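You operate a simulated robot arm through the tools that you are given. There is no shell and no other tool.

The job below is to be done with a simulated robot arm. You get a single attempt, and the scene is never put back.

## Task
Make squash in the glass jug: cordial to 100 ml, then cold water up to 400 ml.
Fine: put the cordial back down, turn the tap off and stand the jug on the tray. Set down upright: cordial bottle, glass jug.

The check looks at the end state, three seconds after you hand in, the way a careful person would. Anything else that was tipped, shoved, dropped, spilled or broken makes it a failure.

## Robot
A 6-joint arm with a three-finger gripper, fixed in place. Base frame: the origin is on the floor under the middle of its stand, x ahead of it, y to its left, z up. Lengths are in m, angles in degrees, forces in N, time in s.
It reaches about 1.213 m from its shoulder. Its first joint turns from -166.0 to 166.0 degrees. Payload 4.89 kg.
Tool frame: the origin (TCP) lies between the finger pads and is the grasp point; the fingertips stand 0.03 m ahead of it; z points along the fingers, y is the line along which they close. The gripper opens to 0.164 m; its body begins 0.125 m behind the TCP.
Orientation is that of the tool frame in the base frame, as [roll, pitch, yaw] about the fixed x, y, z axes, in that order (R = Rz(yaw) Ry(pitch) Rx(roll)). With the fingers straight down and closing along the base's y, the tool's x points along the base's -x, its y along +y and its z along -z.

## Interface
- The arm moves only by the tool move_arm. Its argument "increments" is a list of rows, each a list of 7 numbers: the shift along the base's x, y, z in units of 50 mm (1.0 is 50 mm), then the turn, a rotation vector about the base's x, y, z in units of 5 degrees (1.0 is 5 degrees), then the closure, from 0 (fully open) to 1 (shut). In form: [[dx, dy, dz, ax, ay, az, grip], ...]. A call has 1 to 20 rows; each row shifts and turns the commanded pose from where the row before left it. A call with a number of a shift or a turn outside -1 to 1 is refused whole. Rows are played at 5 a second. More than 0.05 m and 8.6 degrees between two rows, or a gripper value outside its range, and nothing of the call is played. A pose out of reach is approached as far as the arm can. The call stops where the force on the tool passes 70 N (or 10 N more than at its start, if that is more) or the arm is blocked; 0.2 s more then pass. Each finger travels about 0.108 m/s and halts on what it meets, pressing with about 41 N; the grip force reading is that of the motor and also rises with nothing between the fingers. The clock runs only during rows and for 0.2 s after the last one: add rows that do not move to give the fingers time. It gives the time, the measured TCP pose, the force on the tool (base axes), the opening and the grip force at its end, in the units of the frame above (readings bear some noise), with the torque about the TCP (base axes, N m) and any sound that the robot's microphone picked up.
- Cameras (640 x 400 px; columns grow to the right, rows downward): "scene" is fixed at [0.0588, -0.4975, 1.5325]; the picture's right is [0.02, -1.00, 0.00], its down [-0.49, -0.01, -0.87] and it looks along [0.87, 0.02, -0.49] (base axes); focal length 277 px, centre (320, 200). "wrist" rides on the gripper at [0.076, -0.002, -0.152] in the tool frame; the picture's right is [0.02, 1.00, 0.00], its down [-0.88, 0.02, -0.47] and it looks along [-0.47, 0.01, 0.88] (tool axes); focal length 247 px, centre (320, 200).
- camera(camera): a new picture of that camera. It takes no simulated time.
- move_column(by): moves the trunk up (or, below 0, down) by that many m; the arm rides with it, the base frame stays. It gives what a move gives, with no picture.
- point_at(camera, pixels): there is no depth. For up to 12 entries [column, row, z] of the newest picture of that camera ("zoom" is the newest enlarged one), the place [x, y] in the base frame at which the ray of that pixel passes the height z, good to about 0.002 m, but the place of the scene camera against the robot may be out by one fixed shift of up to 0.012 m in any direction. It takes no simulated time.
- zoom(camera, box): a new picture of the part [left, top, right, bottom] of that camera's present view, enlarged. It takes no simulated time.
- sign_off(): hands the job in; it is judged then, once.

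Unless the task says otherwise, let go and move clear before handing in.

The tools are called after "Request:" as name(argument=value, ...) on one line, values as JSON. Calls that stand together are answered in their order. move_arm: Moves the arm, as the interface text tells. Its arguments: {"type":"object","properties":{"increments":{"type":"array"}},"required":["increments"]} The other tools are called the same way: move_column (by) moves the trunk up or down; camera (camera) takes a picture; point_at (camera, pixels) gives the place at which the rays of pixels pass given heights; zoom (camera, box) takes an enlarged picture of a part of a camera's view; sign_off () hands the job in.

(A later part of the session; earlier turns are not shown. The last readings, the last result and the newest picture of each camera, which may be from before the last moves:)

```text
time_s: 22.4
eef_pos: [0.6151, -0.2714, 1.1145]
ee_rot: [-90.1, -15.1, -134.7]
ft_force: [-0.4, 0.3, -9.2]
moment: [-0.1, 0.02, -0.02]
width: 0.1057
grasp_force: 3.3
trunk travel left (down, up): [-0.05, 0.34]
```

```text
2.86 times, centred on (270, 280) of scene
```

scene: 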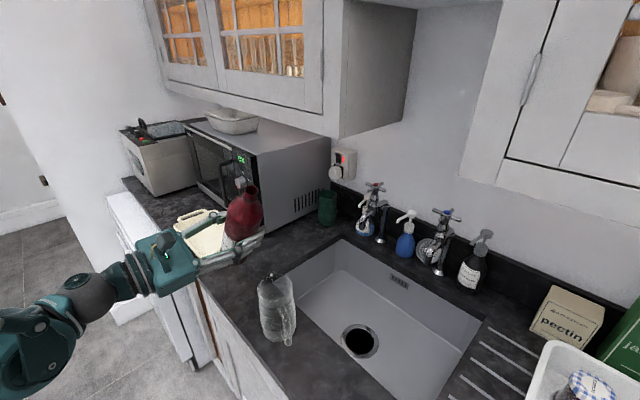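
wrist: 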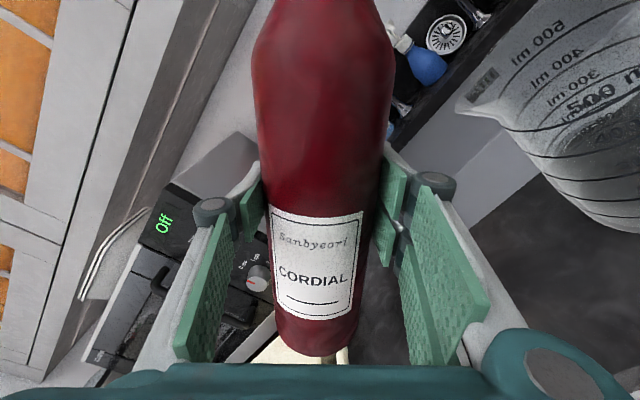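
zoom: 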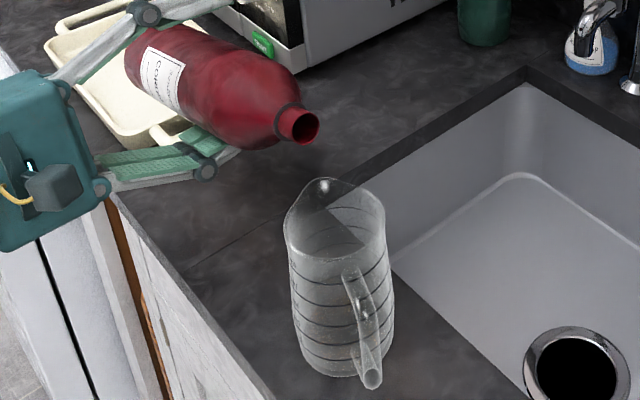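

The reading shows the opening jumped to 0.106 m and the grip force fell to 3.3 N without my asking, so the fingers are slackening on the bottle. I'll hold still and command the grip shut at once.

Request:
move_arm(increments=[[0, 0, 0, 0, 0, 0, 1], [0, 0, 0, 0, 0, 0, 1]])

Request:
zoom(camera="scene", box=[215, 210, 325, 350])

Request:
camera(camera="wrist")

```text
time_s: 22.9
eef_pos: [0.6135, -0.272, 1.1135]
ee_rot: [-90.0, -15.0, -134.7]
ft_force: [0.9, -0.2, 0.3]
moment: [-0.09, 0.06, 0.0]
width: 0.0736
grasp_force: 41.2
trunk travel left (down, up): [-0.05, 0.34]
```

```text
2.86 times, centred on (270, 280) of scene
```

zoom: 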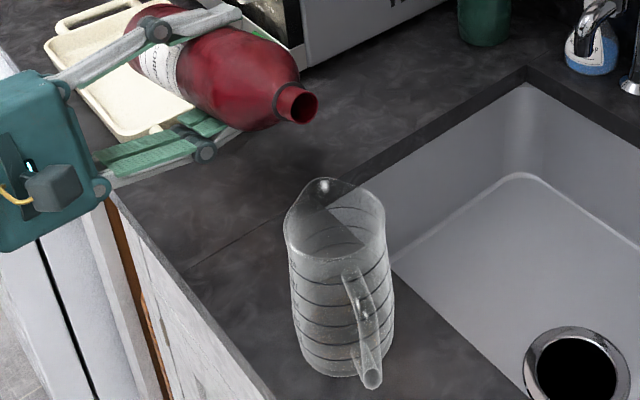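

```text
taken
```

wrist: 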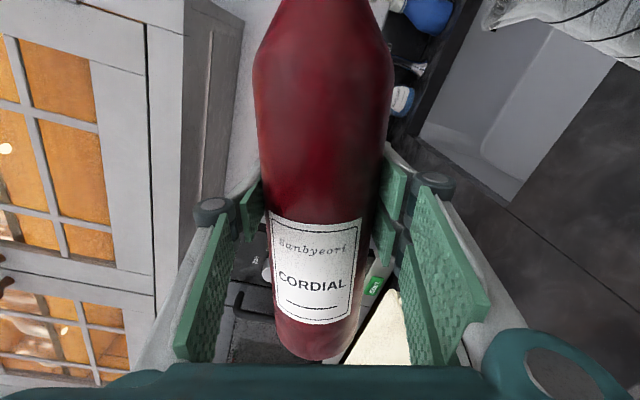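

The grip is back at 73.6 mm and 41 N, and the bottle sits almost as before in the wrist view, but the force reading is odd at 0.3 N. I'll hold for one row to confirm it's stable.

Request:
move_arm(increments=[[0, 0, 0, 0, 0, 0, 1]])

Request:
zoom(camera="scene", box=[215, 210, 325, 350])

Request:
zoom(camera="wrist", box=[160, 0, 480, 400])

```text
time_s: 23.4
eef_pos: [0.6142, -0.2718, 1.114]
ee_rot: [-90.1, -15.1, -134.7]
ft_force: [0.3, 0.8, 0.3]
moment: [-0.12, 0.06, 0.04]
width: 0.0733
grasp_force: 41.4
trunk travel left (down, up): [-0.05, 0.34]
```

```text
2.86 times, centred on (270, 280) of scene
```

zoom: 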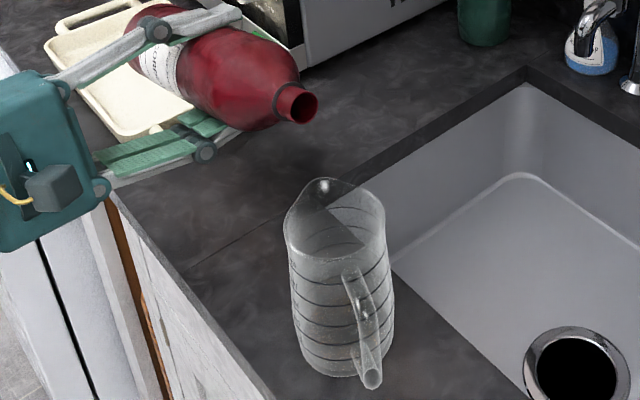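

```text
1.00 times, centred on (320, 200) of wrist (not enlarged: the box is as wide or as high as the picture)
```

zoom: 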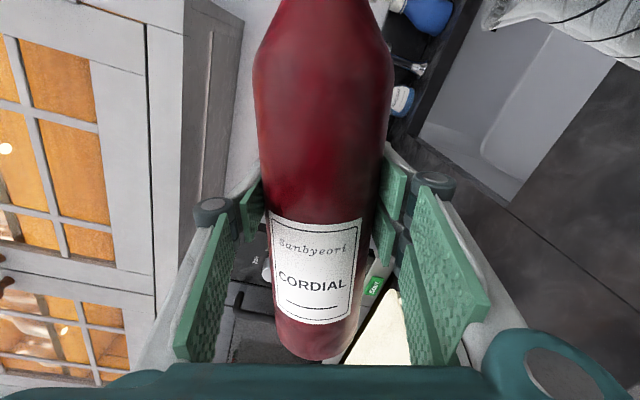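

The load reading appears to have re-zeroed, and the bottle is stable, having slid only about 5 mm. I'll verify the mouth's position at scene (264,247) before tilting further.

Request:
point_at(camera="scene", pixels=[[263.7, 246.8, 1.15], [263.7, 246.8, 1.16], [272.1, 273, 1.075]])

```text
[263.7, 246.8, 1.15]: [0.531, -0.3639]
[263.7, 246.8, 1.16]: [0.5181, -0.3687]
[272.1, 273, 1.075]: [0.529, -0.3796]
```

Comparing pixels, liquid from the mouth would land near the jug's back-left rim (about (267,276), against a rim centre of (275,286)). I'll shift the bottle 18 mm toward the jug centre before tilting further.

Request:
move_arm(increments=[[-0.127, -0.127, 0, 0, 0, 0, 1], [-0.127, -0.127, 0, 0, 0, 0, 1]])

Request:
zoom(camera="scene", box=[230, 225, 310, 350])

```text
time_s: 23.9
eef_pos: [0.6024, -0.2847, 1.1141]
ee_rot: [-90.1, -15.1, -134.7]
ft_force: [0.9, 0.8, -0.2]
moment: [-0.14, 0.05, -0.06]
width: 0.0732
grasp_force: 41.4
trunk travel left (down, up): [-0.05, 0.34]
```

```text
3.20 times, centred on (270, 288) of scene
```

zoom: 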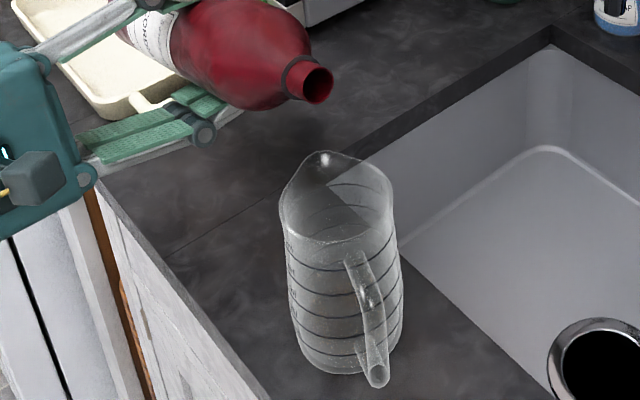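

The mouth at (270,251) now stands over the middle of the jug's opening. I'll tilt to 80° with the mouth held in place.

Request:
move_arm(increments=[[0.03, 0.03, 0.25, 0.707, -0.707, 0, 1]])

Request:
zoom(camera="scene", box=[230, 225, 310, 350])

```text
time_s: 24.4
eef_pos: [0.6034, -0.2833, 1.1256]
ee_rot: [-90.1, -10.1, -134.7]
ft_force: [0.1, -0.6, -10.1]
moment: [-0.12, 0.07, -0.08]
width: 0.0732
grasp_force: 40.7
trunk travel left (down, up): [-0.05, 0.34]
```

```text
3.20 times, centred on (270, 288) of scene
```

zoom: 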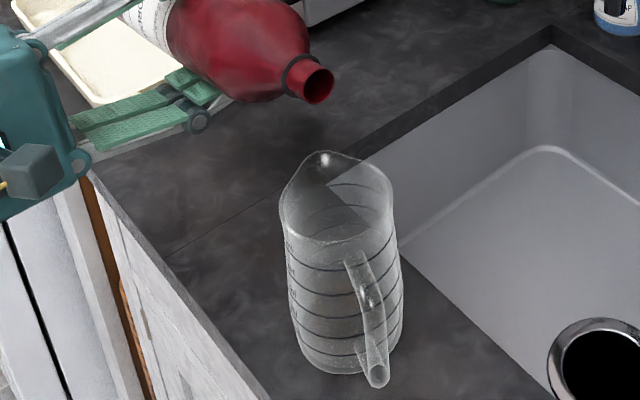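

No flow at 80°; the load reading is back to about 10 N. I'll step to 84°.

Request:
move_arm(increments=[[0.015, 0.015, 0.2, 0.566, -0.566, 0, 1]])

Request:
zoom(camera="scene", box=[230, 225, 310, 350])

```text
time_s: 24.8
eef_pos: [0.6034, -0.2825, 1.1361]
ee_rot: [-90.1, -6.1, -134.7]
ft_force: [0.5, -0.8, -8.2]
moment: [-0.1, 0.09, -0.05]
width: 0.0732
grasp_force: 40.7
trunk travel left (down, up): [-0.05, 0.34]
```

```text
3.20 times, centred on (270, 288) of scene
```

zoom: 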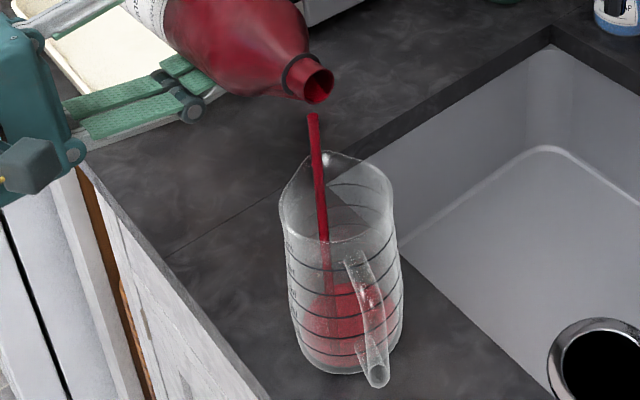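

The cordial is flowing and a red pool is already in the jug around (340,310). I'll zoom on the level before deciding, since this costs no time.

Request:
zoom(camera="scene", box=[254, 300, 302, 345])

```text
8.89 times, centred on (278, 322) of scene
```

zoom: 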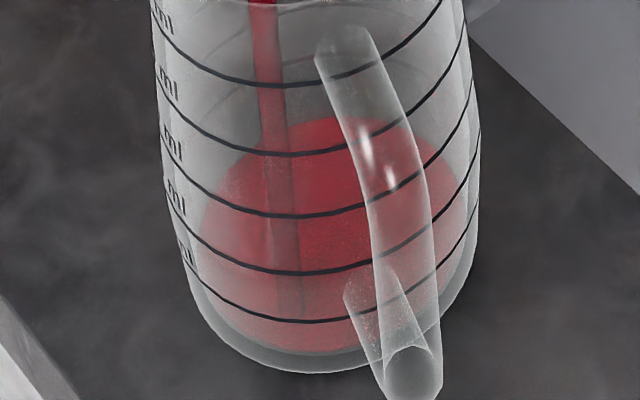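

A pool is already forming close to the 100 ml line (front of the line at row 322), so I'll tilt back promptly and then measure carefully.

Request:
move_arm(increments=[[-0.02, -0.02, -0.3, -1, 1, 0, 1]])

Request:
zoom(camera="scene", box=[254, 300, 302, 345])

Request:
zoom(camera="scene", box=[230, 225, 310, 350])

```text
time_s: 25.1
eef_pos: [0.6017, -0.2825, 1.121]
ee_rot: [-90.2, -13.2, -134.8]
ft_force: [-1.3, -0.5, -8.9]
moment: [-0.13, 0.09, 0.06]
width: 0.0732
grasp_force: 40.6
trunk travel left (down, up): [-0.05, 0.34]
```

```text
8.89 times, centred on (278, 322) of scene
```

zoom: 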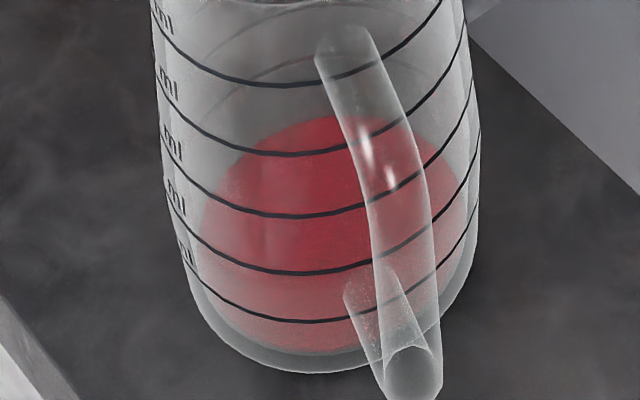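

```text
3.20 times, centred on (270, 288) of scene
```

zoom: 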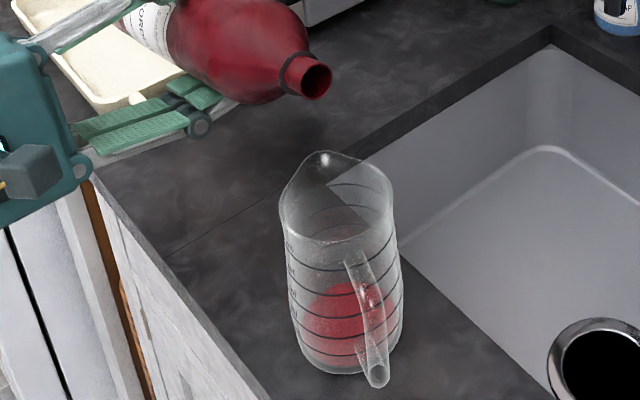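

The flow stopped. By my geometry, the pool surface (top edge at row 115) is about 28 ml, well below the 100 ml ring. I'll tilt forward again gently to about 82°.

Request:
move_arm(increments=[[0.02, 0.02, 0.25, 0.73, -0.73, 0, 1]])

Request:
zoom(camera="scene", box=[254, 300, 302, 345])

Request:
zoom(camera="scene", box=[230, 225, 310, 350])

```text
time_s: 25.6
eef_pos: [0.6031, -0.2807, 1.1334]
ee_rot: [-90.0, -8.0, -134.7]
ft_force: [0.3, -0.7, -9.3]
moment: [-0.09, 0.08, -0.05]
width: 0.073
grasp_force: 41.2
trunk travel left (down, up): [-0.05, 0.34]
```

```text
8.89 times, centred on (278, 322) of scene
```

zoom: 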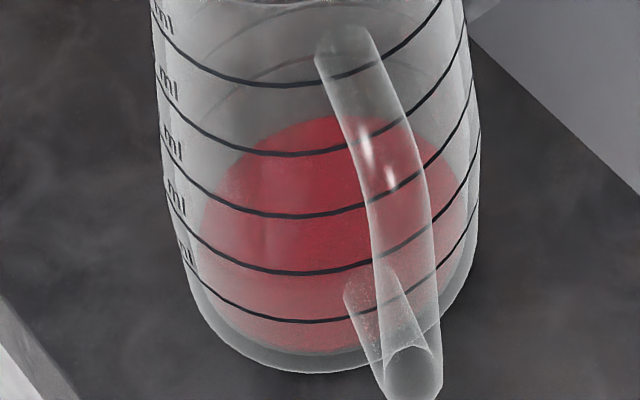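

```text
3.20 times, centred on (270, 288) of scene
```

zoom: 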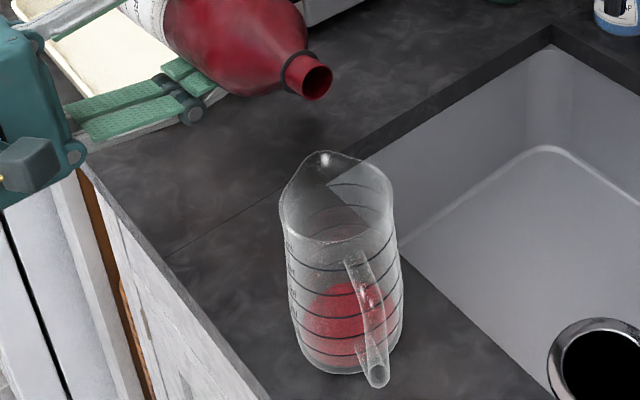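

No flow at 82°. I'll add 1.5°.

Request:
move_arm(increments=[[0.005, 0.005, 0.07, 0.22, -0.22, 0, 1]])

Request:
zoom(camera="scene", box=[254, 300, 302, 345])

Request:
zoom(camera="scene", box=[230, 225, 310, 350])

```text
time_s: 25.9
eef_pos: [0.604, -0.2818, 1.1368]
ee_rot: [-90.1, -6.4, -134.7]
ft_force: [1.3, -0.2, -8.8]
moment: [-0.14, 0.09, -0.04]
width: 0.0731
grasp_force: 41.2
trunk travel left (down, up): [-0.05, 0.34]
```

```text
8.89 times, centred on (278, 322) of scene
```

zoom: 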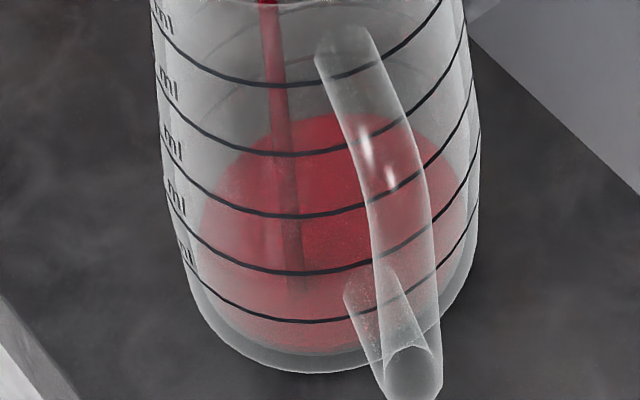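

```text
3.20 times, centred on (270, 288) of scene
```

zoom: 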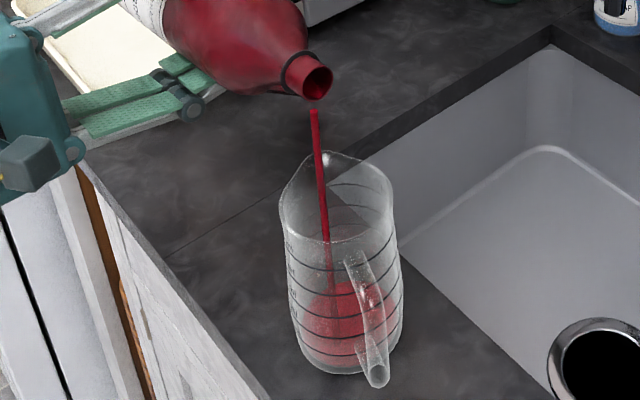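

A thin stream is flowing at 83.6° and the pool top is at row 113. I'll hold still for one row and watch the rate.

Request:
move_arm(increments=[[0, 0, 0, 0, 0, 0, 1]])

Request:
zoom(camera="scene", box=[254, 300, 302, 345])

Request:
zoom(camera="scene", box=[230, 225, 310, 350])

```text
time_s: 26.4
eef_pos: [0.6039, -0.2821, 1.1364]
ee_rot: [-90.1, -6.7, -134.7]
ft_force: [-1.1, 0.8, -9.3]
moment: [-0.12, 0.12, -0.03]
width: 0.0731
grasp_force: 41.4
trunk travel left (down, up): [-0.05, 0.34]
```

```text
8.89 times, centred on (278, 322) of scene
```

zoom: 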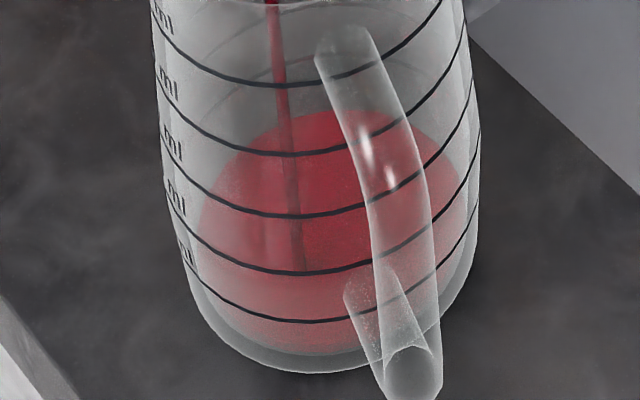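

```text
3.20 times, centred on (270, 288) of scene
```

zoom: 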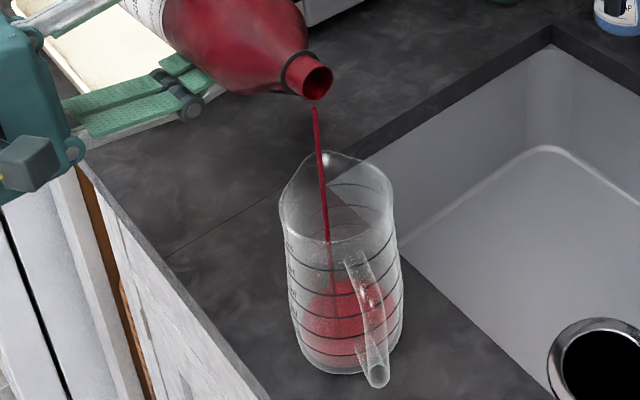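

The pool top is now near row 110, and the stream is thinning as the bottle level settles. I'll add another 1.5° and hold one row.

Request:
move_arm(increments=[[0.005, 0.005, 0.08, 0.22, -0.22, 0, 1], [0, 0, 0, 0, 0, 0, 1]])

Request:
zoom(camera="scene", box=[254, 300, 302, 345])

Request:
zoom(camera="scene", box=[230, 225, 310, 350])

```text
time_s: 26.9
eef_pos: [0.6042, -0.281, 1.1401]
ee_rot: [-90.1, -4.9, -134.6]
ft_force: [0.2, -0.5, -9.5]
moment: [-0.13, 0.06, 0.0]
width: 0.0729
grasp_force: 41.3
trunk travel left (down, up): [-0.05, 0.34]
```

```text
8.89 times, centred on (278, 322) of scene
```

zoom: 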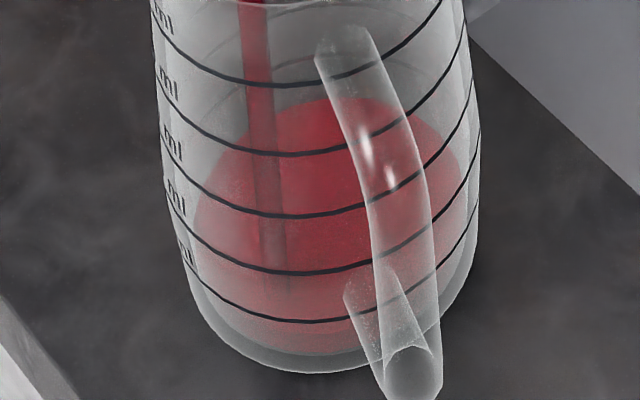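

```text
3.20 times, centred on (270, 288) of scene
```

zoom: 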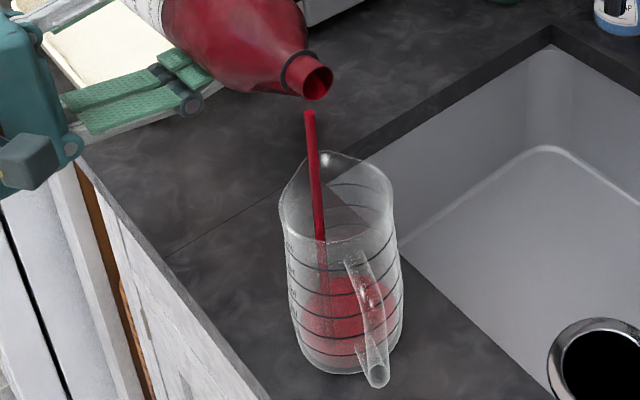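

The pool top is now at row 98, about 60 ml by my scale, with a stronger stream. I'll hold one more row.

Request:
move_arm(increments=[[0, 0, 0, 0, 0, 0, 1]])

Request:
zoom(camera="scene", box=[254, 300, 302, 345])

Request:
zoom(camera="scene", box=[230, 225, 310, 350])

```text
time_s: 27.4
eef_pos: [0.6039, -0.282, 1.1412]
ee_rot: [-90.1, -4.9, -134.8]
ft_force: [-0.2, -0.4, -9.3]
moment: [-0.14, 0.09, -0.01]
width: 0.0733
grasp_force: 41.1
trunk travel left (down, up): [-0.05, 0.34]
```

```text
8.89 times, centred on (278, 322) of scene
```

zoom: 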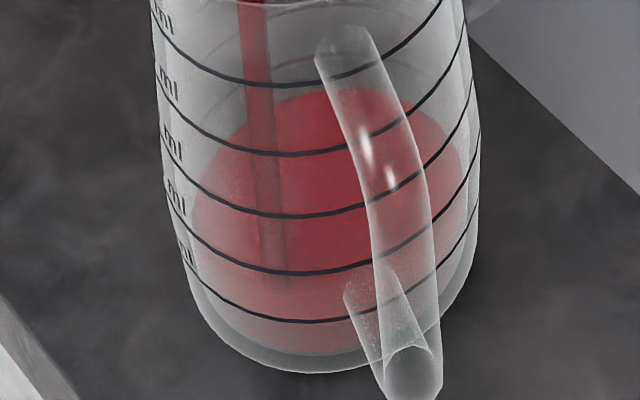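

```text
3.20 times, centred on (270, 288) of scene
```

zoom: 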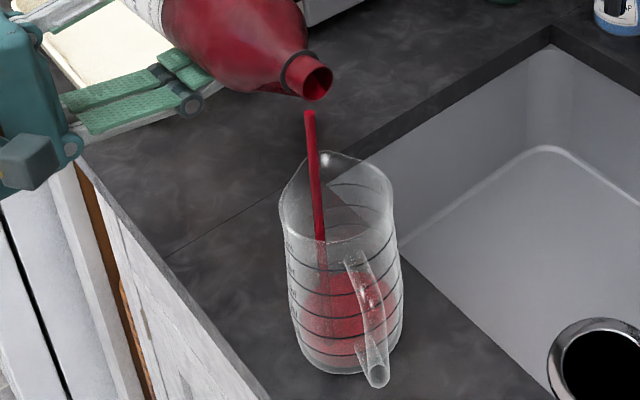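

The pool top is at row 88, roughly 79 ml, and rising about 20 ml per step. I'll tilt back now and measure precisely before topping up.

Request:
move_arm(increments=[[0, 0, -0.1, -0.8, 0.8, 0, 1]])

Request:
zoom(camera="scene", box=[254, 300, 302, 345])

Request:
zoom(camera="scene", box=[230, 225, 310, 350])

Request:
camera(camera="wrist")

```text
time_s: 27.8
eef_pos: [0.6039, -0.2818, 1.1352]
ee_rot: [-90.1, -10.7, -134.7]
ft_force: [-0.2, 0.0, -8.1]
moment: [-0.1, 0.11, 0.03]
width: 0.0732
grasp_force: 41.0
trunk travel left (down, up): [-0.05, 0.34]
```

```text
8.89 times, centred on (278, 322) of scene
```

zoom: 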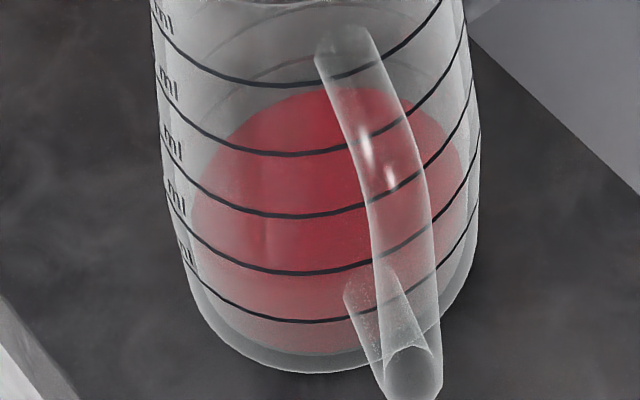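

```text
3.20 times, centred on (270, 288) of scene
```

zoom: 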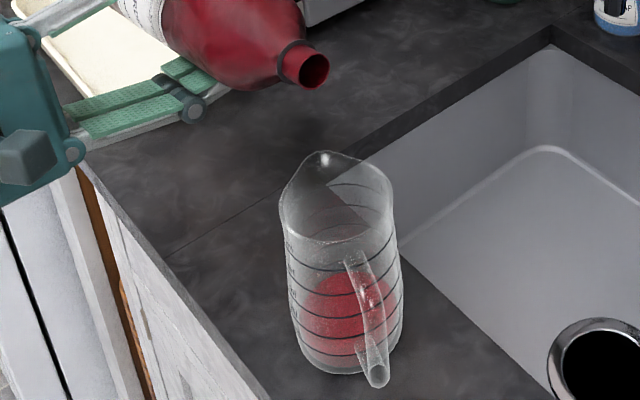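

```text
taken
```

wrist: 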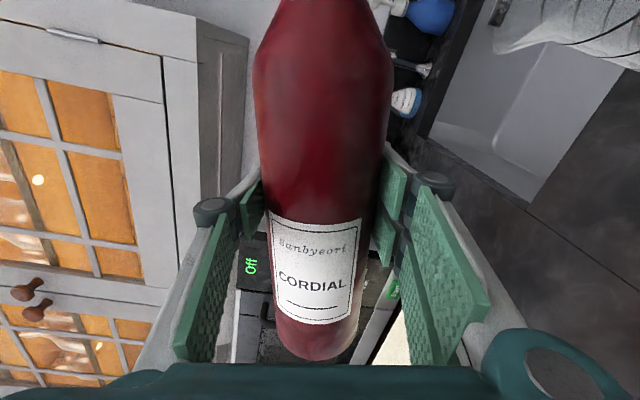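

The flow has stopped. I'll zoom more closely at the pool's edges against the 100 ml ring.

Request:
zoom(camera="scene", box=[256, 318, 288, 342])

Request:
zoom(camera="scene", box=[262, 300, 294, 322])

```text
16.00 times, centred on (272, 330) of scene
```

zoom: 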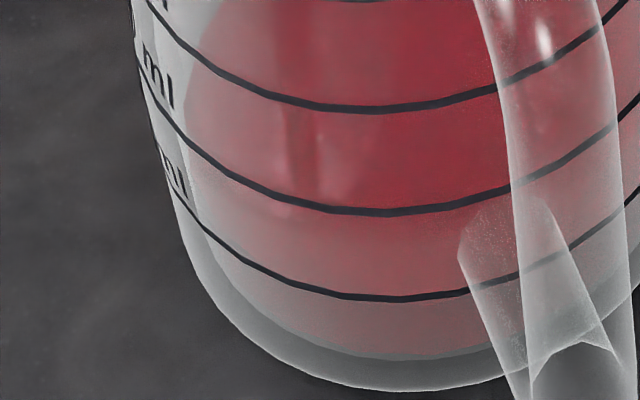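

```text
16.00 times, centred on (278, 311) of scene
```

zoom: 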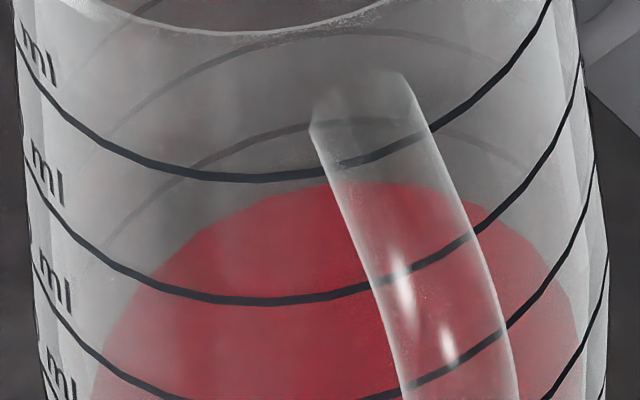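

Two estimates put the level between 65 and 80 ml, so I want a flatter side view. I'll swing the bottle back upright beside the jug, where the wrist camera can see the level.

Request:
move_arm(increments=[[0, 0, 0, -0.7, 0.7, 0, 1], [0, 0, 0, -0.7, 0.7, 0, 1], [0, 0, 0, -0.7, 0.7, 0, 1], [0, 0, 0, -0.7, 0.7, 0, 1], [0, 0, 0, -0.7, 0.7, 0, 1], [0, 0, 0, -0.7, 0.7, 0, 1], [0, 0, 0, -0.7, 0.7, 0, 1]])

Request:
camera(camera="wrist")

Request:
camera(camera="scene")

```text
time_s: 29.4
eef_pos: [0.6032, -0.2815, 1.1354]
ee_rot: [-90.2, -45.3, -134.6]
ft_force: [-1.2, 0.4, -9.0]
moment: [-0.08, 0.06, 0.02]
width: 0.0728
grasp_force: 41.1
trunk travel left (down, up): [-0.05, 0.34]
```

```text
taken
```

wrist: 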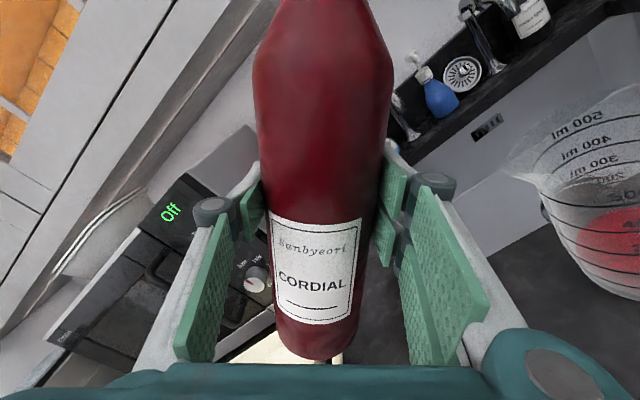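

```text
taken
```

scene: 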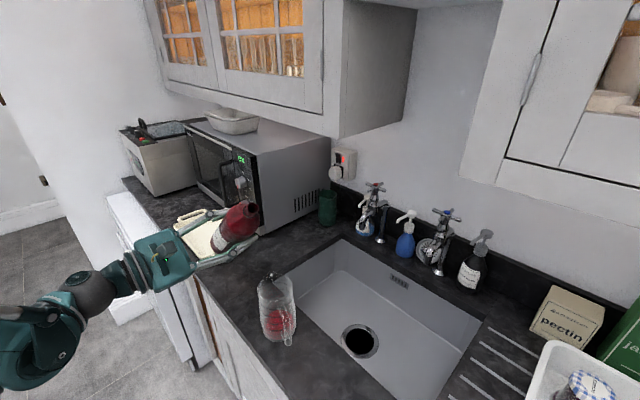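

The wrist view is starting to show the red pool at (610,240) against the rings. I'll bring the bottle further upright, back off, and lower the view.

Request:
move_arm(increments=[[-0.109, 0.203, -0.167, -0.7, 0.7, 0, 1], [-0.109, 0.203, -0.167, -0.7, 0.7, 0, 1], [-0.109, 0.203, -0.167, -0.7, 0.7, 0, 1], [-0.109, 0.203, -0.167, -0.7, 0.7, 0, 1], [-0.109, 0.203, -0.167, -0.7, 0.7, 0, 1], [-0.109, 0.203, -0.167, -0.7, 0.7, 0, 1]])

Request:
camera(camera="wrist")

```text
time_s: 30.8
eef_pos: [0.57, -0.221, 1.0856]
ee_rot: [-91.2, -75.0, -133.8]
ft_force: [-0.5, 0.0, -9.6]
moment: [-0.06, -0.02, 0.06]
width: 0.0733
grasp_force: 40.8
trunk travel left (down, up): [-0.05, 0.34]
```

```text
taken
```

wrist: 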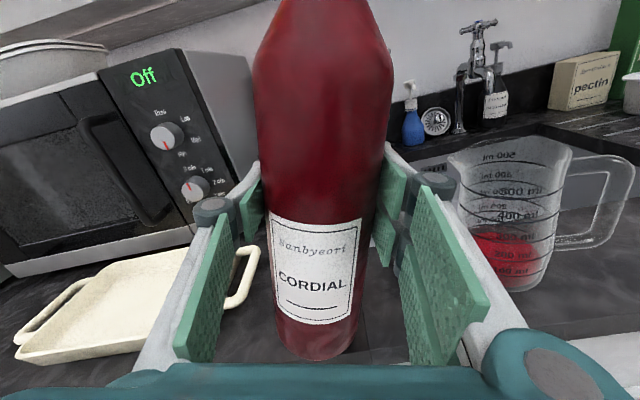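

The whole jug is now in view at (515,215). I'll zoom in to read the level against the lines.

Request:
zoom(camera="wrist", box=[455, 200, 570, 295])

Request:
zoom(camera="wrist", box=[440, 130, 580, 300])

```text
4.21 times, centred on (512, 248) of wrist
```

zoom: 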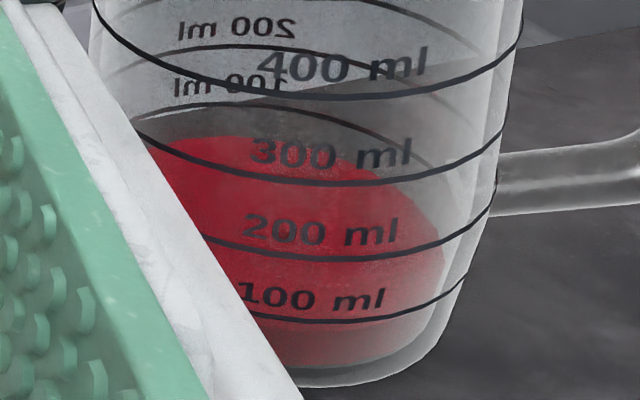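

```text
2.35 times, centred on (510, 215) of wrist
```

zoom: 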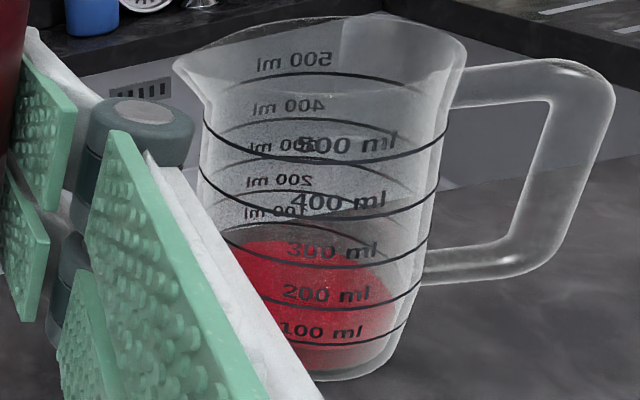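

The labels sit above their lines, and the surface's back edge is clearly below the back 100 ml line. I'll look for the surface's front edge at high zoom in both views to pin the level down.

Request:
zoom(camera="wrist", box=[500, 235, 560, 290])

Request:
zoom(camera="scene", box=[262, 322, 292, 344])

Request:
zoom(camera="wrist", box=[470, 205, 530, 250])

```text
7.27 times, centred on (530, 262) of wrist
```

zoom: 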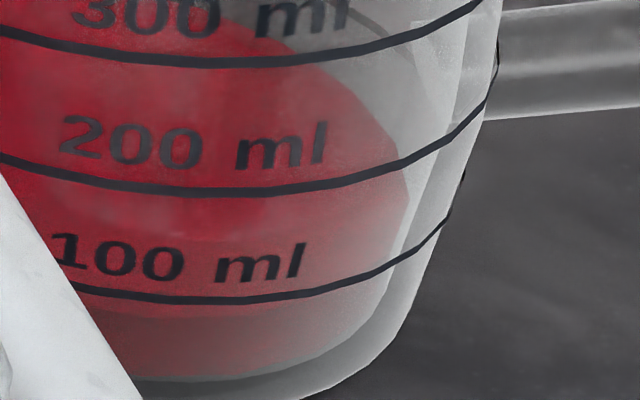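

```text
16.00 times, centred on (277, 333) of scene
```

zoom: 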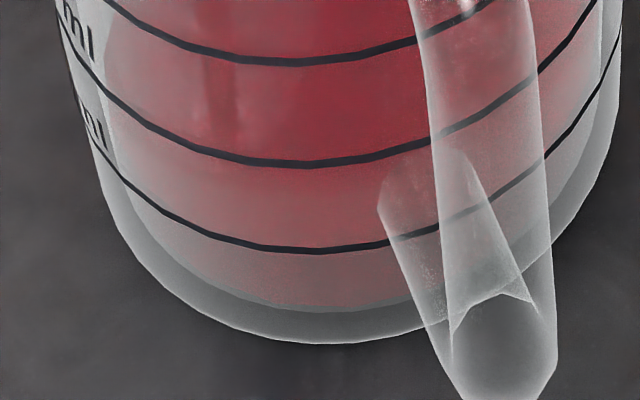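

```text
8.89 times, centred on (500, 228) of wrist
```

zoom: 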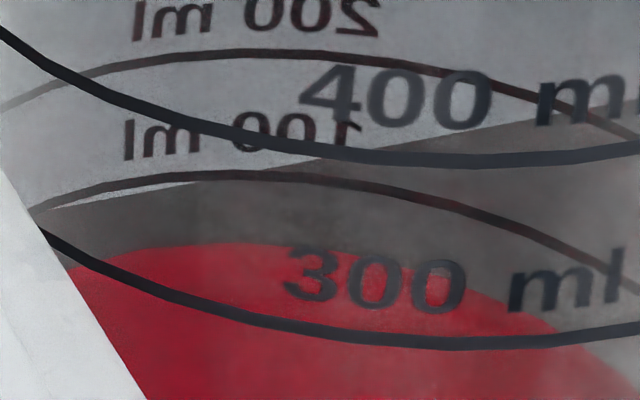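

Combining the two view angles gives about 60–65 ml, with the 100 ml level corresponding to a pool top near row 145 in the 16× scene zoom. I'll swing back to the pouring pose just short of the flow angle.

Request:
move_arm(increments=[[0.109, -0.203, 0.167, 0.7, -0.7, 0, 1], [0.109, -0.203, 0.167, 0.7, -0.7, 0, 1], [0.109, -0.203, 0.167, 0.7, -0.7, 0, 1], [0.109, -0.203, 0.167, 0.7, -0.7, 0, 1], [0.109, -0.203, 0.167, 0.7, -0.7, 0, 1], [0.109, -0.203, 0.167, 0.7, -0.7, 0, 1], [0, 0, 0, 0.7, -0.7, 0, 1], [0, 0, 0, 0.7, -0.7, 0, 1], [0, 0, 0, 0.7, -0.7, 0, 1], [0, 0, 0, 0.7, -0.7, 0, 1], [0, 0, 0, 0.7, -0.7, 0, 1], [0, 0, 0, 0.7, -0.7, 0, 1], [0, 0, 0, 0.7, -0.7, 0, 1]])

Request:
zoom(camera="scene", box=[230, 225, 310, 350])

```text
time_s: 33.5
eef_pos: [0.6042, -0.2821, 1.1366]
ee_rot: [-90.1, -10.5, -134.7]
ft_force: [0.7, -1.5, -8.9]
moment: [-0.11, 0.13, -0.01]
width: 0.073
grasp_force: 41.0
trunk travel left (down, up): [-0.05, 0.34]
```

```text
3.20 times, centred on (270, 288) of scene
```

zoom: 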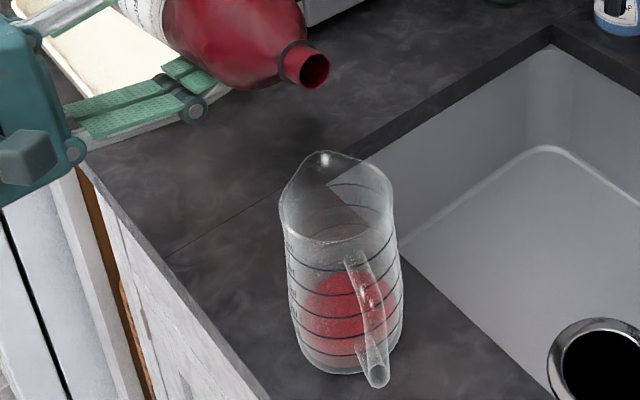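

I'm back at 79.5° with no flow. I'll tilt to about 85° to resume the stream.

Request:
move_arm(increments=[[0, 0, 0.1, 0.77, -0.77, 0, 1]])

Request:
zoom(camera="scene", box=[230, 225, 310, 350])

Request:
zoom(camera="scene", box=[262, 300, 294, 322])

```text
time_s: 34.0
eef_pos: [0.6041, -0.2813, 1.14]
ee_rot: [-90.2, -5.1, -134.7]
ft_force: [0.2, 0.5, -9.5]
moment: [-0.13, 0.09, -0.02]
width: 0.0732
grasp_force: 41.1
trunk travel left (down, up): [-0.05, 0.34]
```

```text
3.20 times, centred on (270, 288) of scene
```

zoom: 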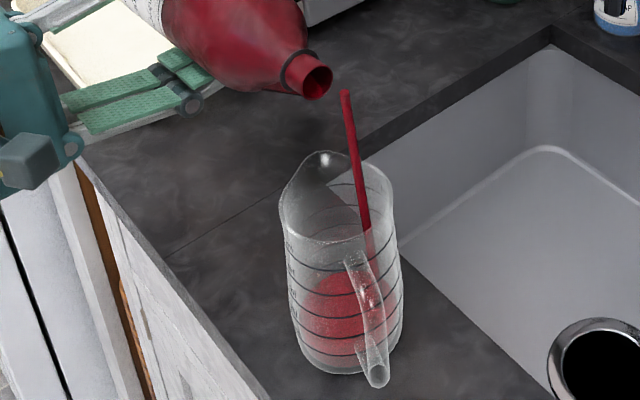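

```text
16.00 times, centred on (278, 311) of scene
```

zoom: 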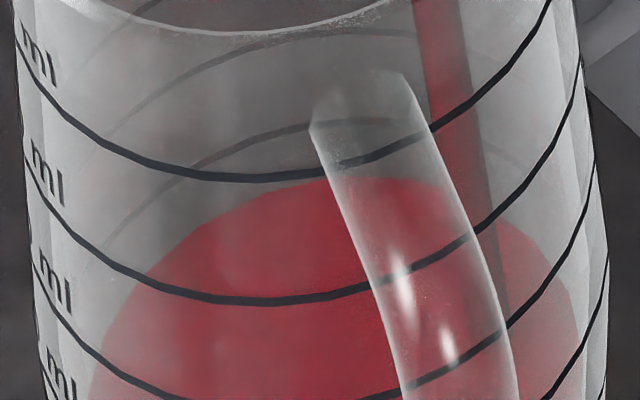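

The stream resumed inside the jug, briefly thrown to the right side (345,95) by the quick tilt, and the pool top is at row 177. I'll hold one row.

Request:
move_arm(increments=[[0, 0, 0, 0, 0, 0, 1]])

Request:
zoom(camera="scene", box=[230, 225, 310, 350])

Request:
zoom(camera="scene", box=[262, 300, 294, 322])

```text
time_s: 34.4
eef_pos: [0.6042, -0.2814, 1.14]
ee_rot: [-90.1, -5.0, -134.8]
ft_force: [-0.3, 0.3, -8.7]
moment: [-0.11, 0.13, 0.0]
width: 0.0731
grasp_force: 40.4
trunk travel left (down, up): [-0.05, 0.34]
```

```text
3.20 times, centred on (270, 288) of scene
```

zoom: 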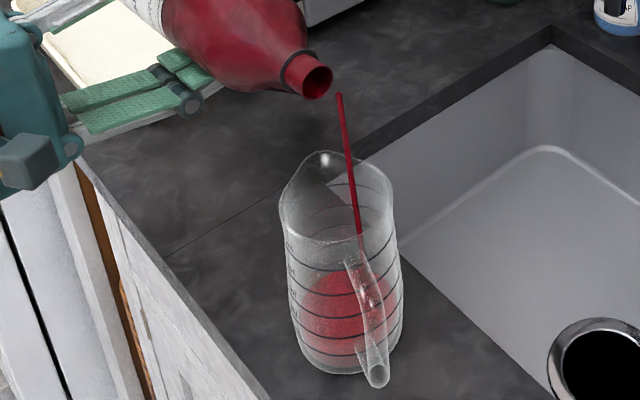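

```text
16.00 times, centred on (278, 311) of scene
```

zoom: 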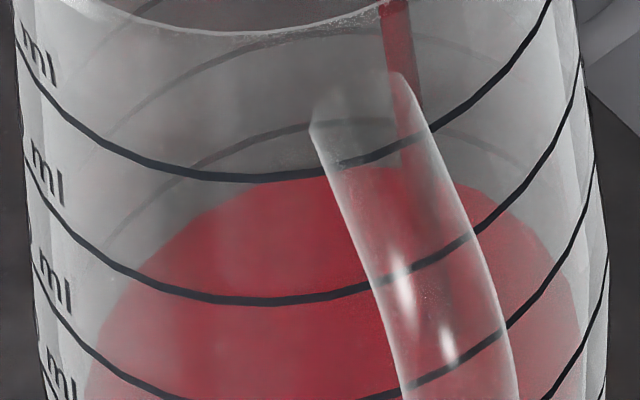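

The pool top has risen to row 168 and the stream is thin and landing inside. I'll add about 0.8° and hold a row.

Request:
move_arm(increments=[[0, 0, 0.03, 0.11, -0.11, 0, 1], [0, 0, 0, 0, 0, 0, 1]])

Request:
zoom(camera="scene", box=[230, 225, 310, 350])

Request:
zoom(camera="scene", box=[262, 300, 294, 322])

```text
time_s: 35.0
eef_pos: [0.6035, -0.2808, 1.1423]
ee_rot: [-90.1, -4.4, -134.7]
ft_force: [0.3, -0.8, -9.3]
moment: [-0.15, 0.09, 0.0]
width: 0.0733
grasp_force: 40.6
trunk travel left (down, up): [-0.05, 0.34]
```

```text
3.20 times, centred on (270, 288) of scene
```

zoom: 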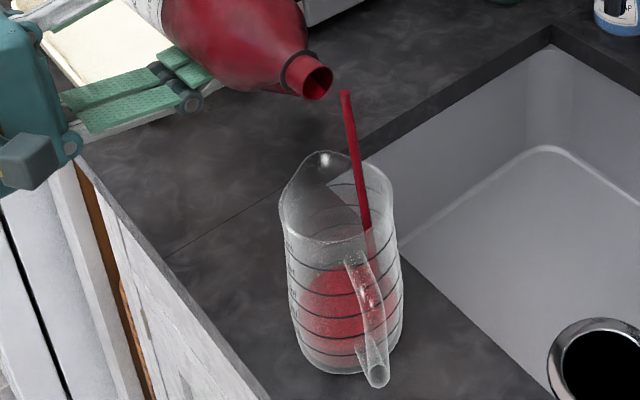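

```text
16.00 times, centred on (278, 311) of scene
```

zoom: 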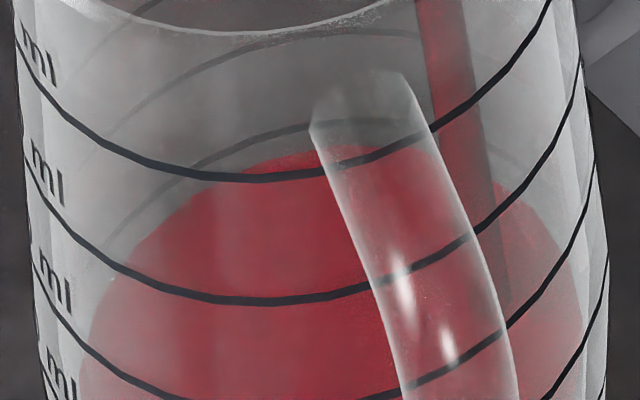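

The pool top has risen to about row 147, my stopping point. I'll tilt back now.

Request:
move_arm(increments=[[0, 0, 0, -1, 1, 0, 1]])

Request:
zoom(camera="scene", box=[262, 300, 294, 322])

Request:
zoom(camera="scene", box=[230, 225, 310, 350])

```text
time_s: 35.4
eef_pos: [0.6035, -0.2822, 1.1423]
ee_rot: [-90.1, -11.5, -134.7]
ft_force: [0.1, 0.1, -8.7]
moment: [-0.16, 0.14, 0.05]
width: 0.0734
grasp_force: 40.3
trunk travel left (down, up): [-0.05, 0.34]
```

```text
16.00 times, centred on (278, 311) of scene
```

zoom: 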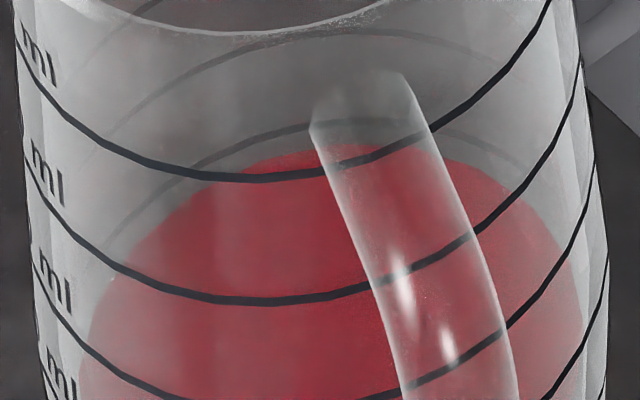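

```text
3.20 times, centred on (270, 288) of scene
```

zoom: 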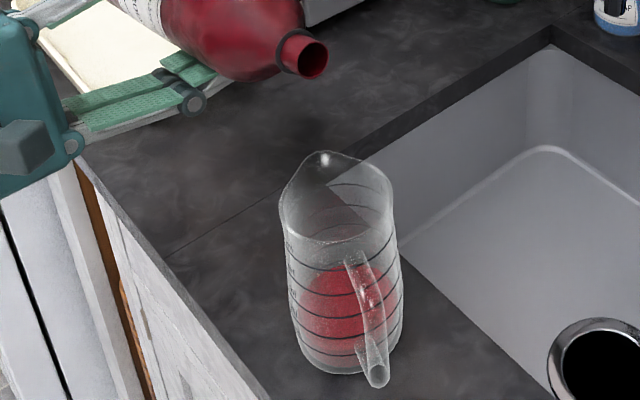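

The flow has stopped with the pool top near row 146. I'll swing the bottle back toward upright for the same wrist side view to cross-check the level.

Request:
move_arm(increments=[[0, 0, 0, -0.7, 0.7, 0, 1], [0, 0, 0, -0.7, 0.7, 0, 1], [0, 0, 0, -0.7, 0.7, 0, 1], [0, 0, 0, -0.7, 0.7, 0, 1], [0, 0, 0, -0.7, 0.7, 0, 1], [0, 0, 0, -0.7, 0.7, 0, 1], [0, 0, 0, -0.7, 0.7, 0, 1], [-0.109, 0.203, -0.167, -0.7, 0.7, 0, 1], [-0.109, 0.203, -0.167, -0.7, 0.7, 0, 1], [-0.109, 0.203, -0.167, -0.7, 0.7, 0, 1], [-0.109, 0.203, -0.167, -0.7, 0.7, 0, 1], [-0.109, 0.203, -0.167, -0.7, 0.7, 0, 1], [-0.109, 0.203, -0.167, -0.7, 0.7, 0, 1]])

Request:
camera(camera="wrist")

Request:
zoom(camera="wrist", box=[455, 195, 570, 295])

```text
time_s: 38.1
eef_pos: [0.5715, -0.2211, 1.0923]
ee_rot: [-91.2, -75.9, -133.8]
ft_force: [-0.3, 0.6, -8.6]
moment: [-0.06, 0.06, 0.01]
width: 0.0734
grasp_force: 41.2
trunk travel left (down, up): [-0.05, 0.34]
```

```text
taken
```

wrist: 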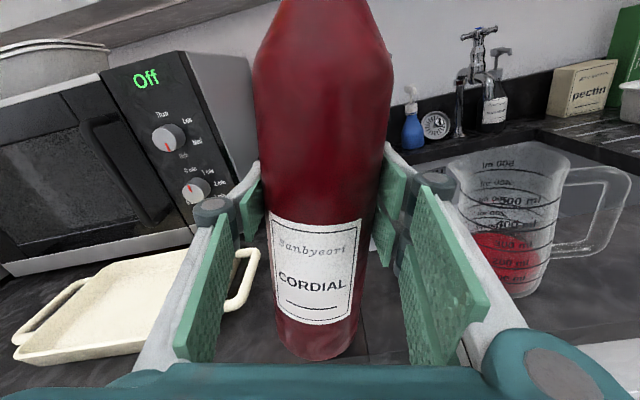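

```text
4.00 times, centred on (512, 245) of wrist
```

zoom: 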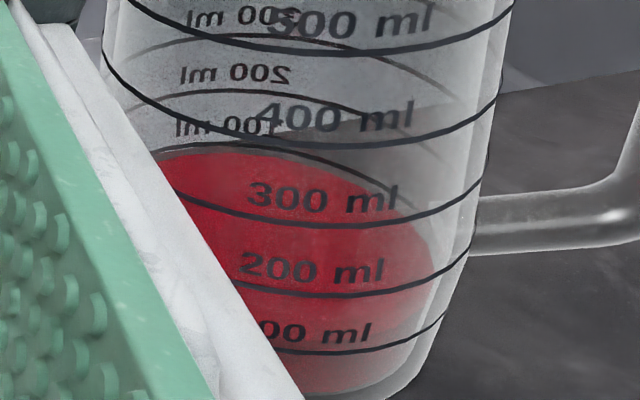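

The pool's back edge is now just below the back 100 ml line. I'll zoom there to measure the gap.

Request:
zoom(camera="wrist", box=[470, 205, 530, 250])

Request:
zoom(camera="wrist", box=[505, 235, 565, 300])

```text
8.89 times, centred on (500, 228) of wrist
```

zoom: 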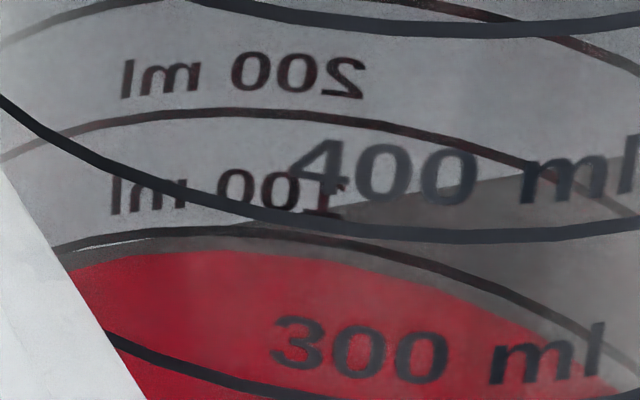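

```text
6.15 times, centred on (535, 268) of wrist
```

zoom: 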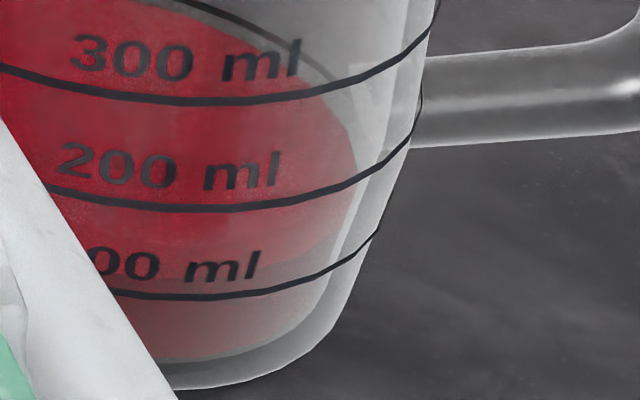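

The gap has shrunk to about 15% of a division and the front edge matches the line, so both views agree on roughly 100 ml. I'll bring the bottle fully upright and carry it back above its original spot.

Request:
move_arm(increments=[[0.378, 0.378, 0, -0.665, 0.665, 0, 1], [0.378, 0.378, 0, -0.665, 0.665, 0, 1], [0.378, 0.378, 0, -0.665, 0.665, 0, 1], [0.45, -0.45, 0, 0, 0, 0, 1], [0.45, -0.45, 0, 0, 0, 0, 1], [0.45, -0.45, 0, 0, 0, 0, 1], [0.45, -0.45, 0, 0, 0, 0, 1]])

Request:
camera(camera="wrist")

Request:
zoom(camera="scene", box=[120, 150, 320, 320])

```text
time_s: 39.8
eef_pos: [0.7175, -0.252, 1.0943]
ee_rot: [-163.0, -89.7, -62.0]
ft_force: [-1.2, 1.5, -8.1]
moment: [0.06, 0.09, 0.06]
width: 0.0732
grasp_force: 40.7
trunk travel left (down, up): [-0.05, 0.34]
```

```text
taken
```

wrist: 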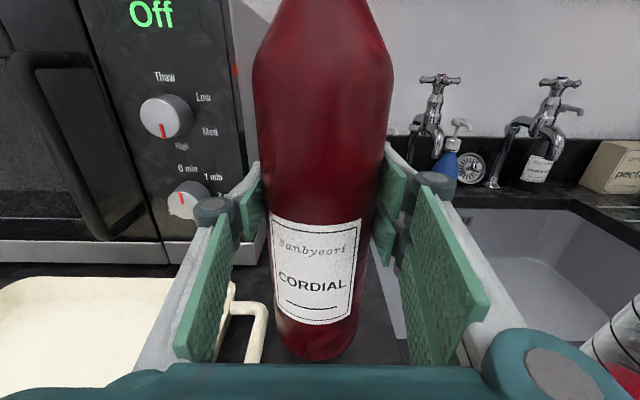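

```text
2.35 times, centred on (220, 235) of scene
```

zoom: 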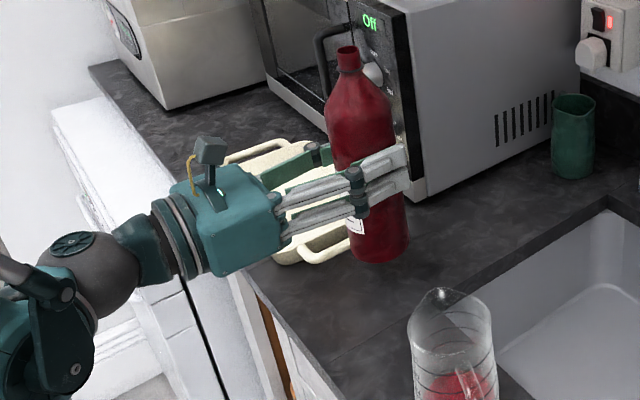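

The bottle hangs upright over its spot (bottle column about 320), with the tray handle just to its left. I'll nudge it 5 mm away from the tray and lower it most of the way.

Request:
move_arm(increments=[[0, -0.17, -0.2, 0, 0, 0, 1], [0, 0, -0.3, 0, 0, 0, 1], [0, 0, -0.2, 0, 0, 0, 1]])

Request:
zoom(camera="scene", box=[190, 170, 290, 290])

```text
time_s: 40.5
eef_pos: [0.7176, -0.2614, 1.0574]
ee_rot: [-163.7, -89.7, -61.4]
ft_force: [-0.4, -0.5, -9.2]
moment: [-0.03, -0.01, -0.01]
width: 0.0735
grasp_force: 41.7
trunk travel left (down, up): [-0.05, 0.34]
```

```text
3.33 times, centred on (240, 230) of scene
```

zoom: 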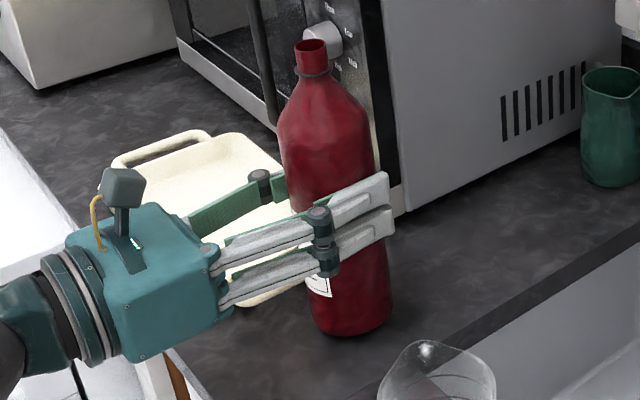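

The bottle is still hanging at -9 N. I'll lower it in 4 mm steps until the counter takes the weight.

Request:
move_arm(increments=[[0, 0, -0.08, 0, 0, 0, 1], [0, 0, -0.06, 0, 0, 0, 1]])

```text
time_s: 41.1
eef_pos: [0.7163, -0.2619, 1.0506]
ee_rot: [-163.9, -89.7, -61.4]
ft_force: [-0.9, 0.0, -10.1]
moment: [0.02, 0.01, 0.01]
width: 0.0733
grasp_force: 41.2
trunk travel left (down, up): [-0.05, 0.34]
```

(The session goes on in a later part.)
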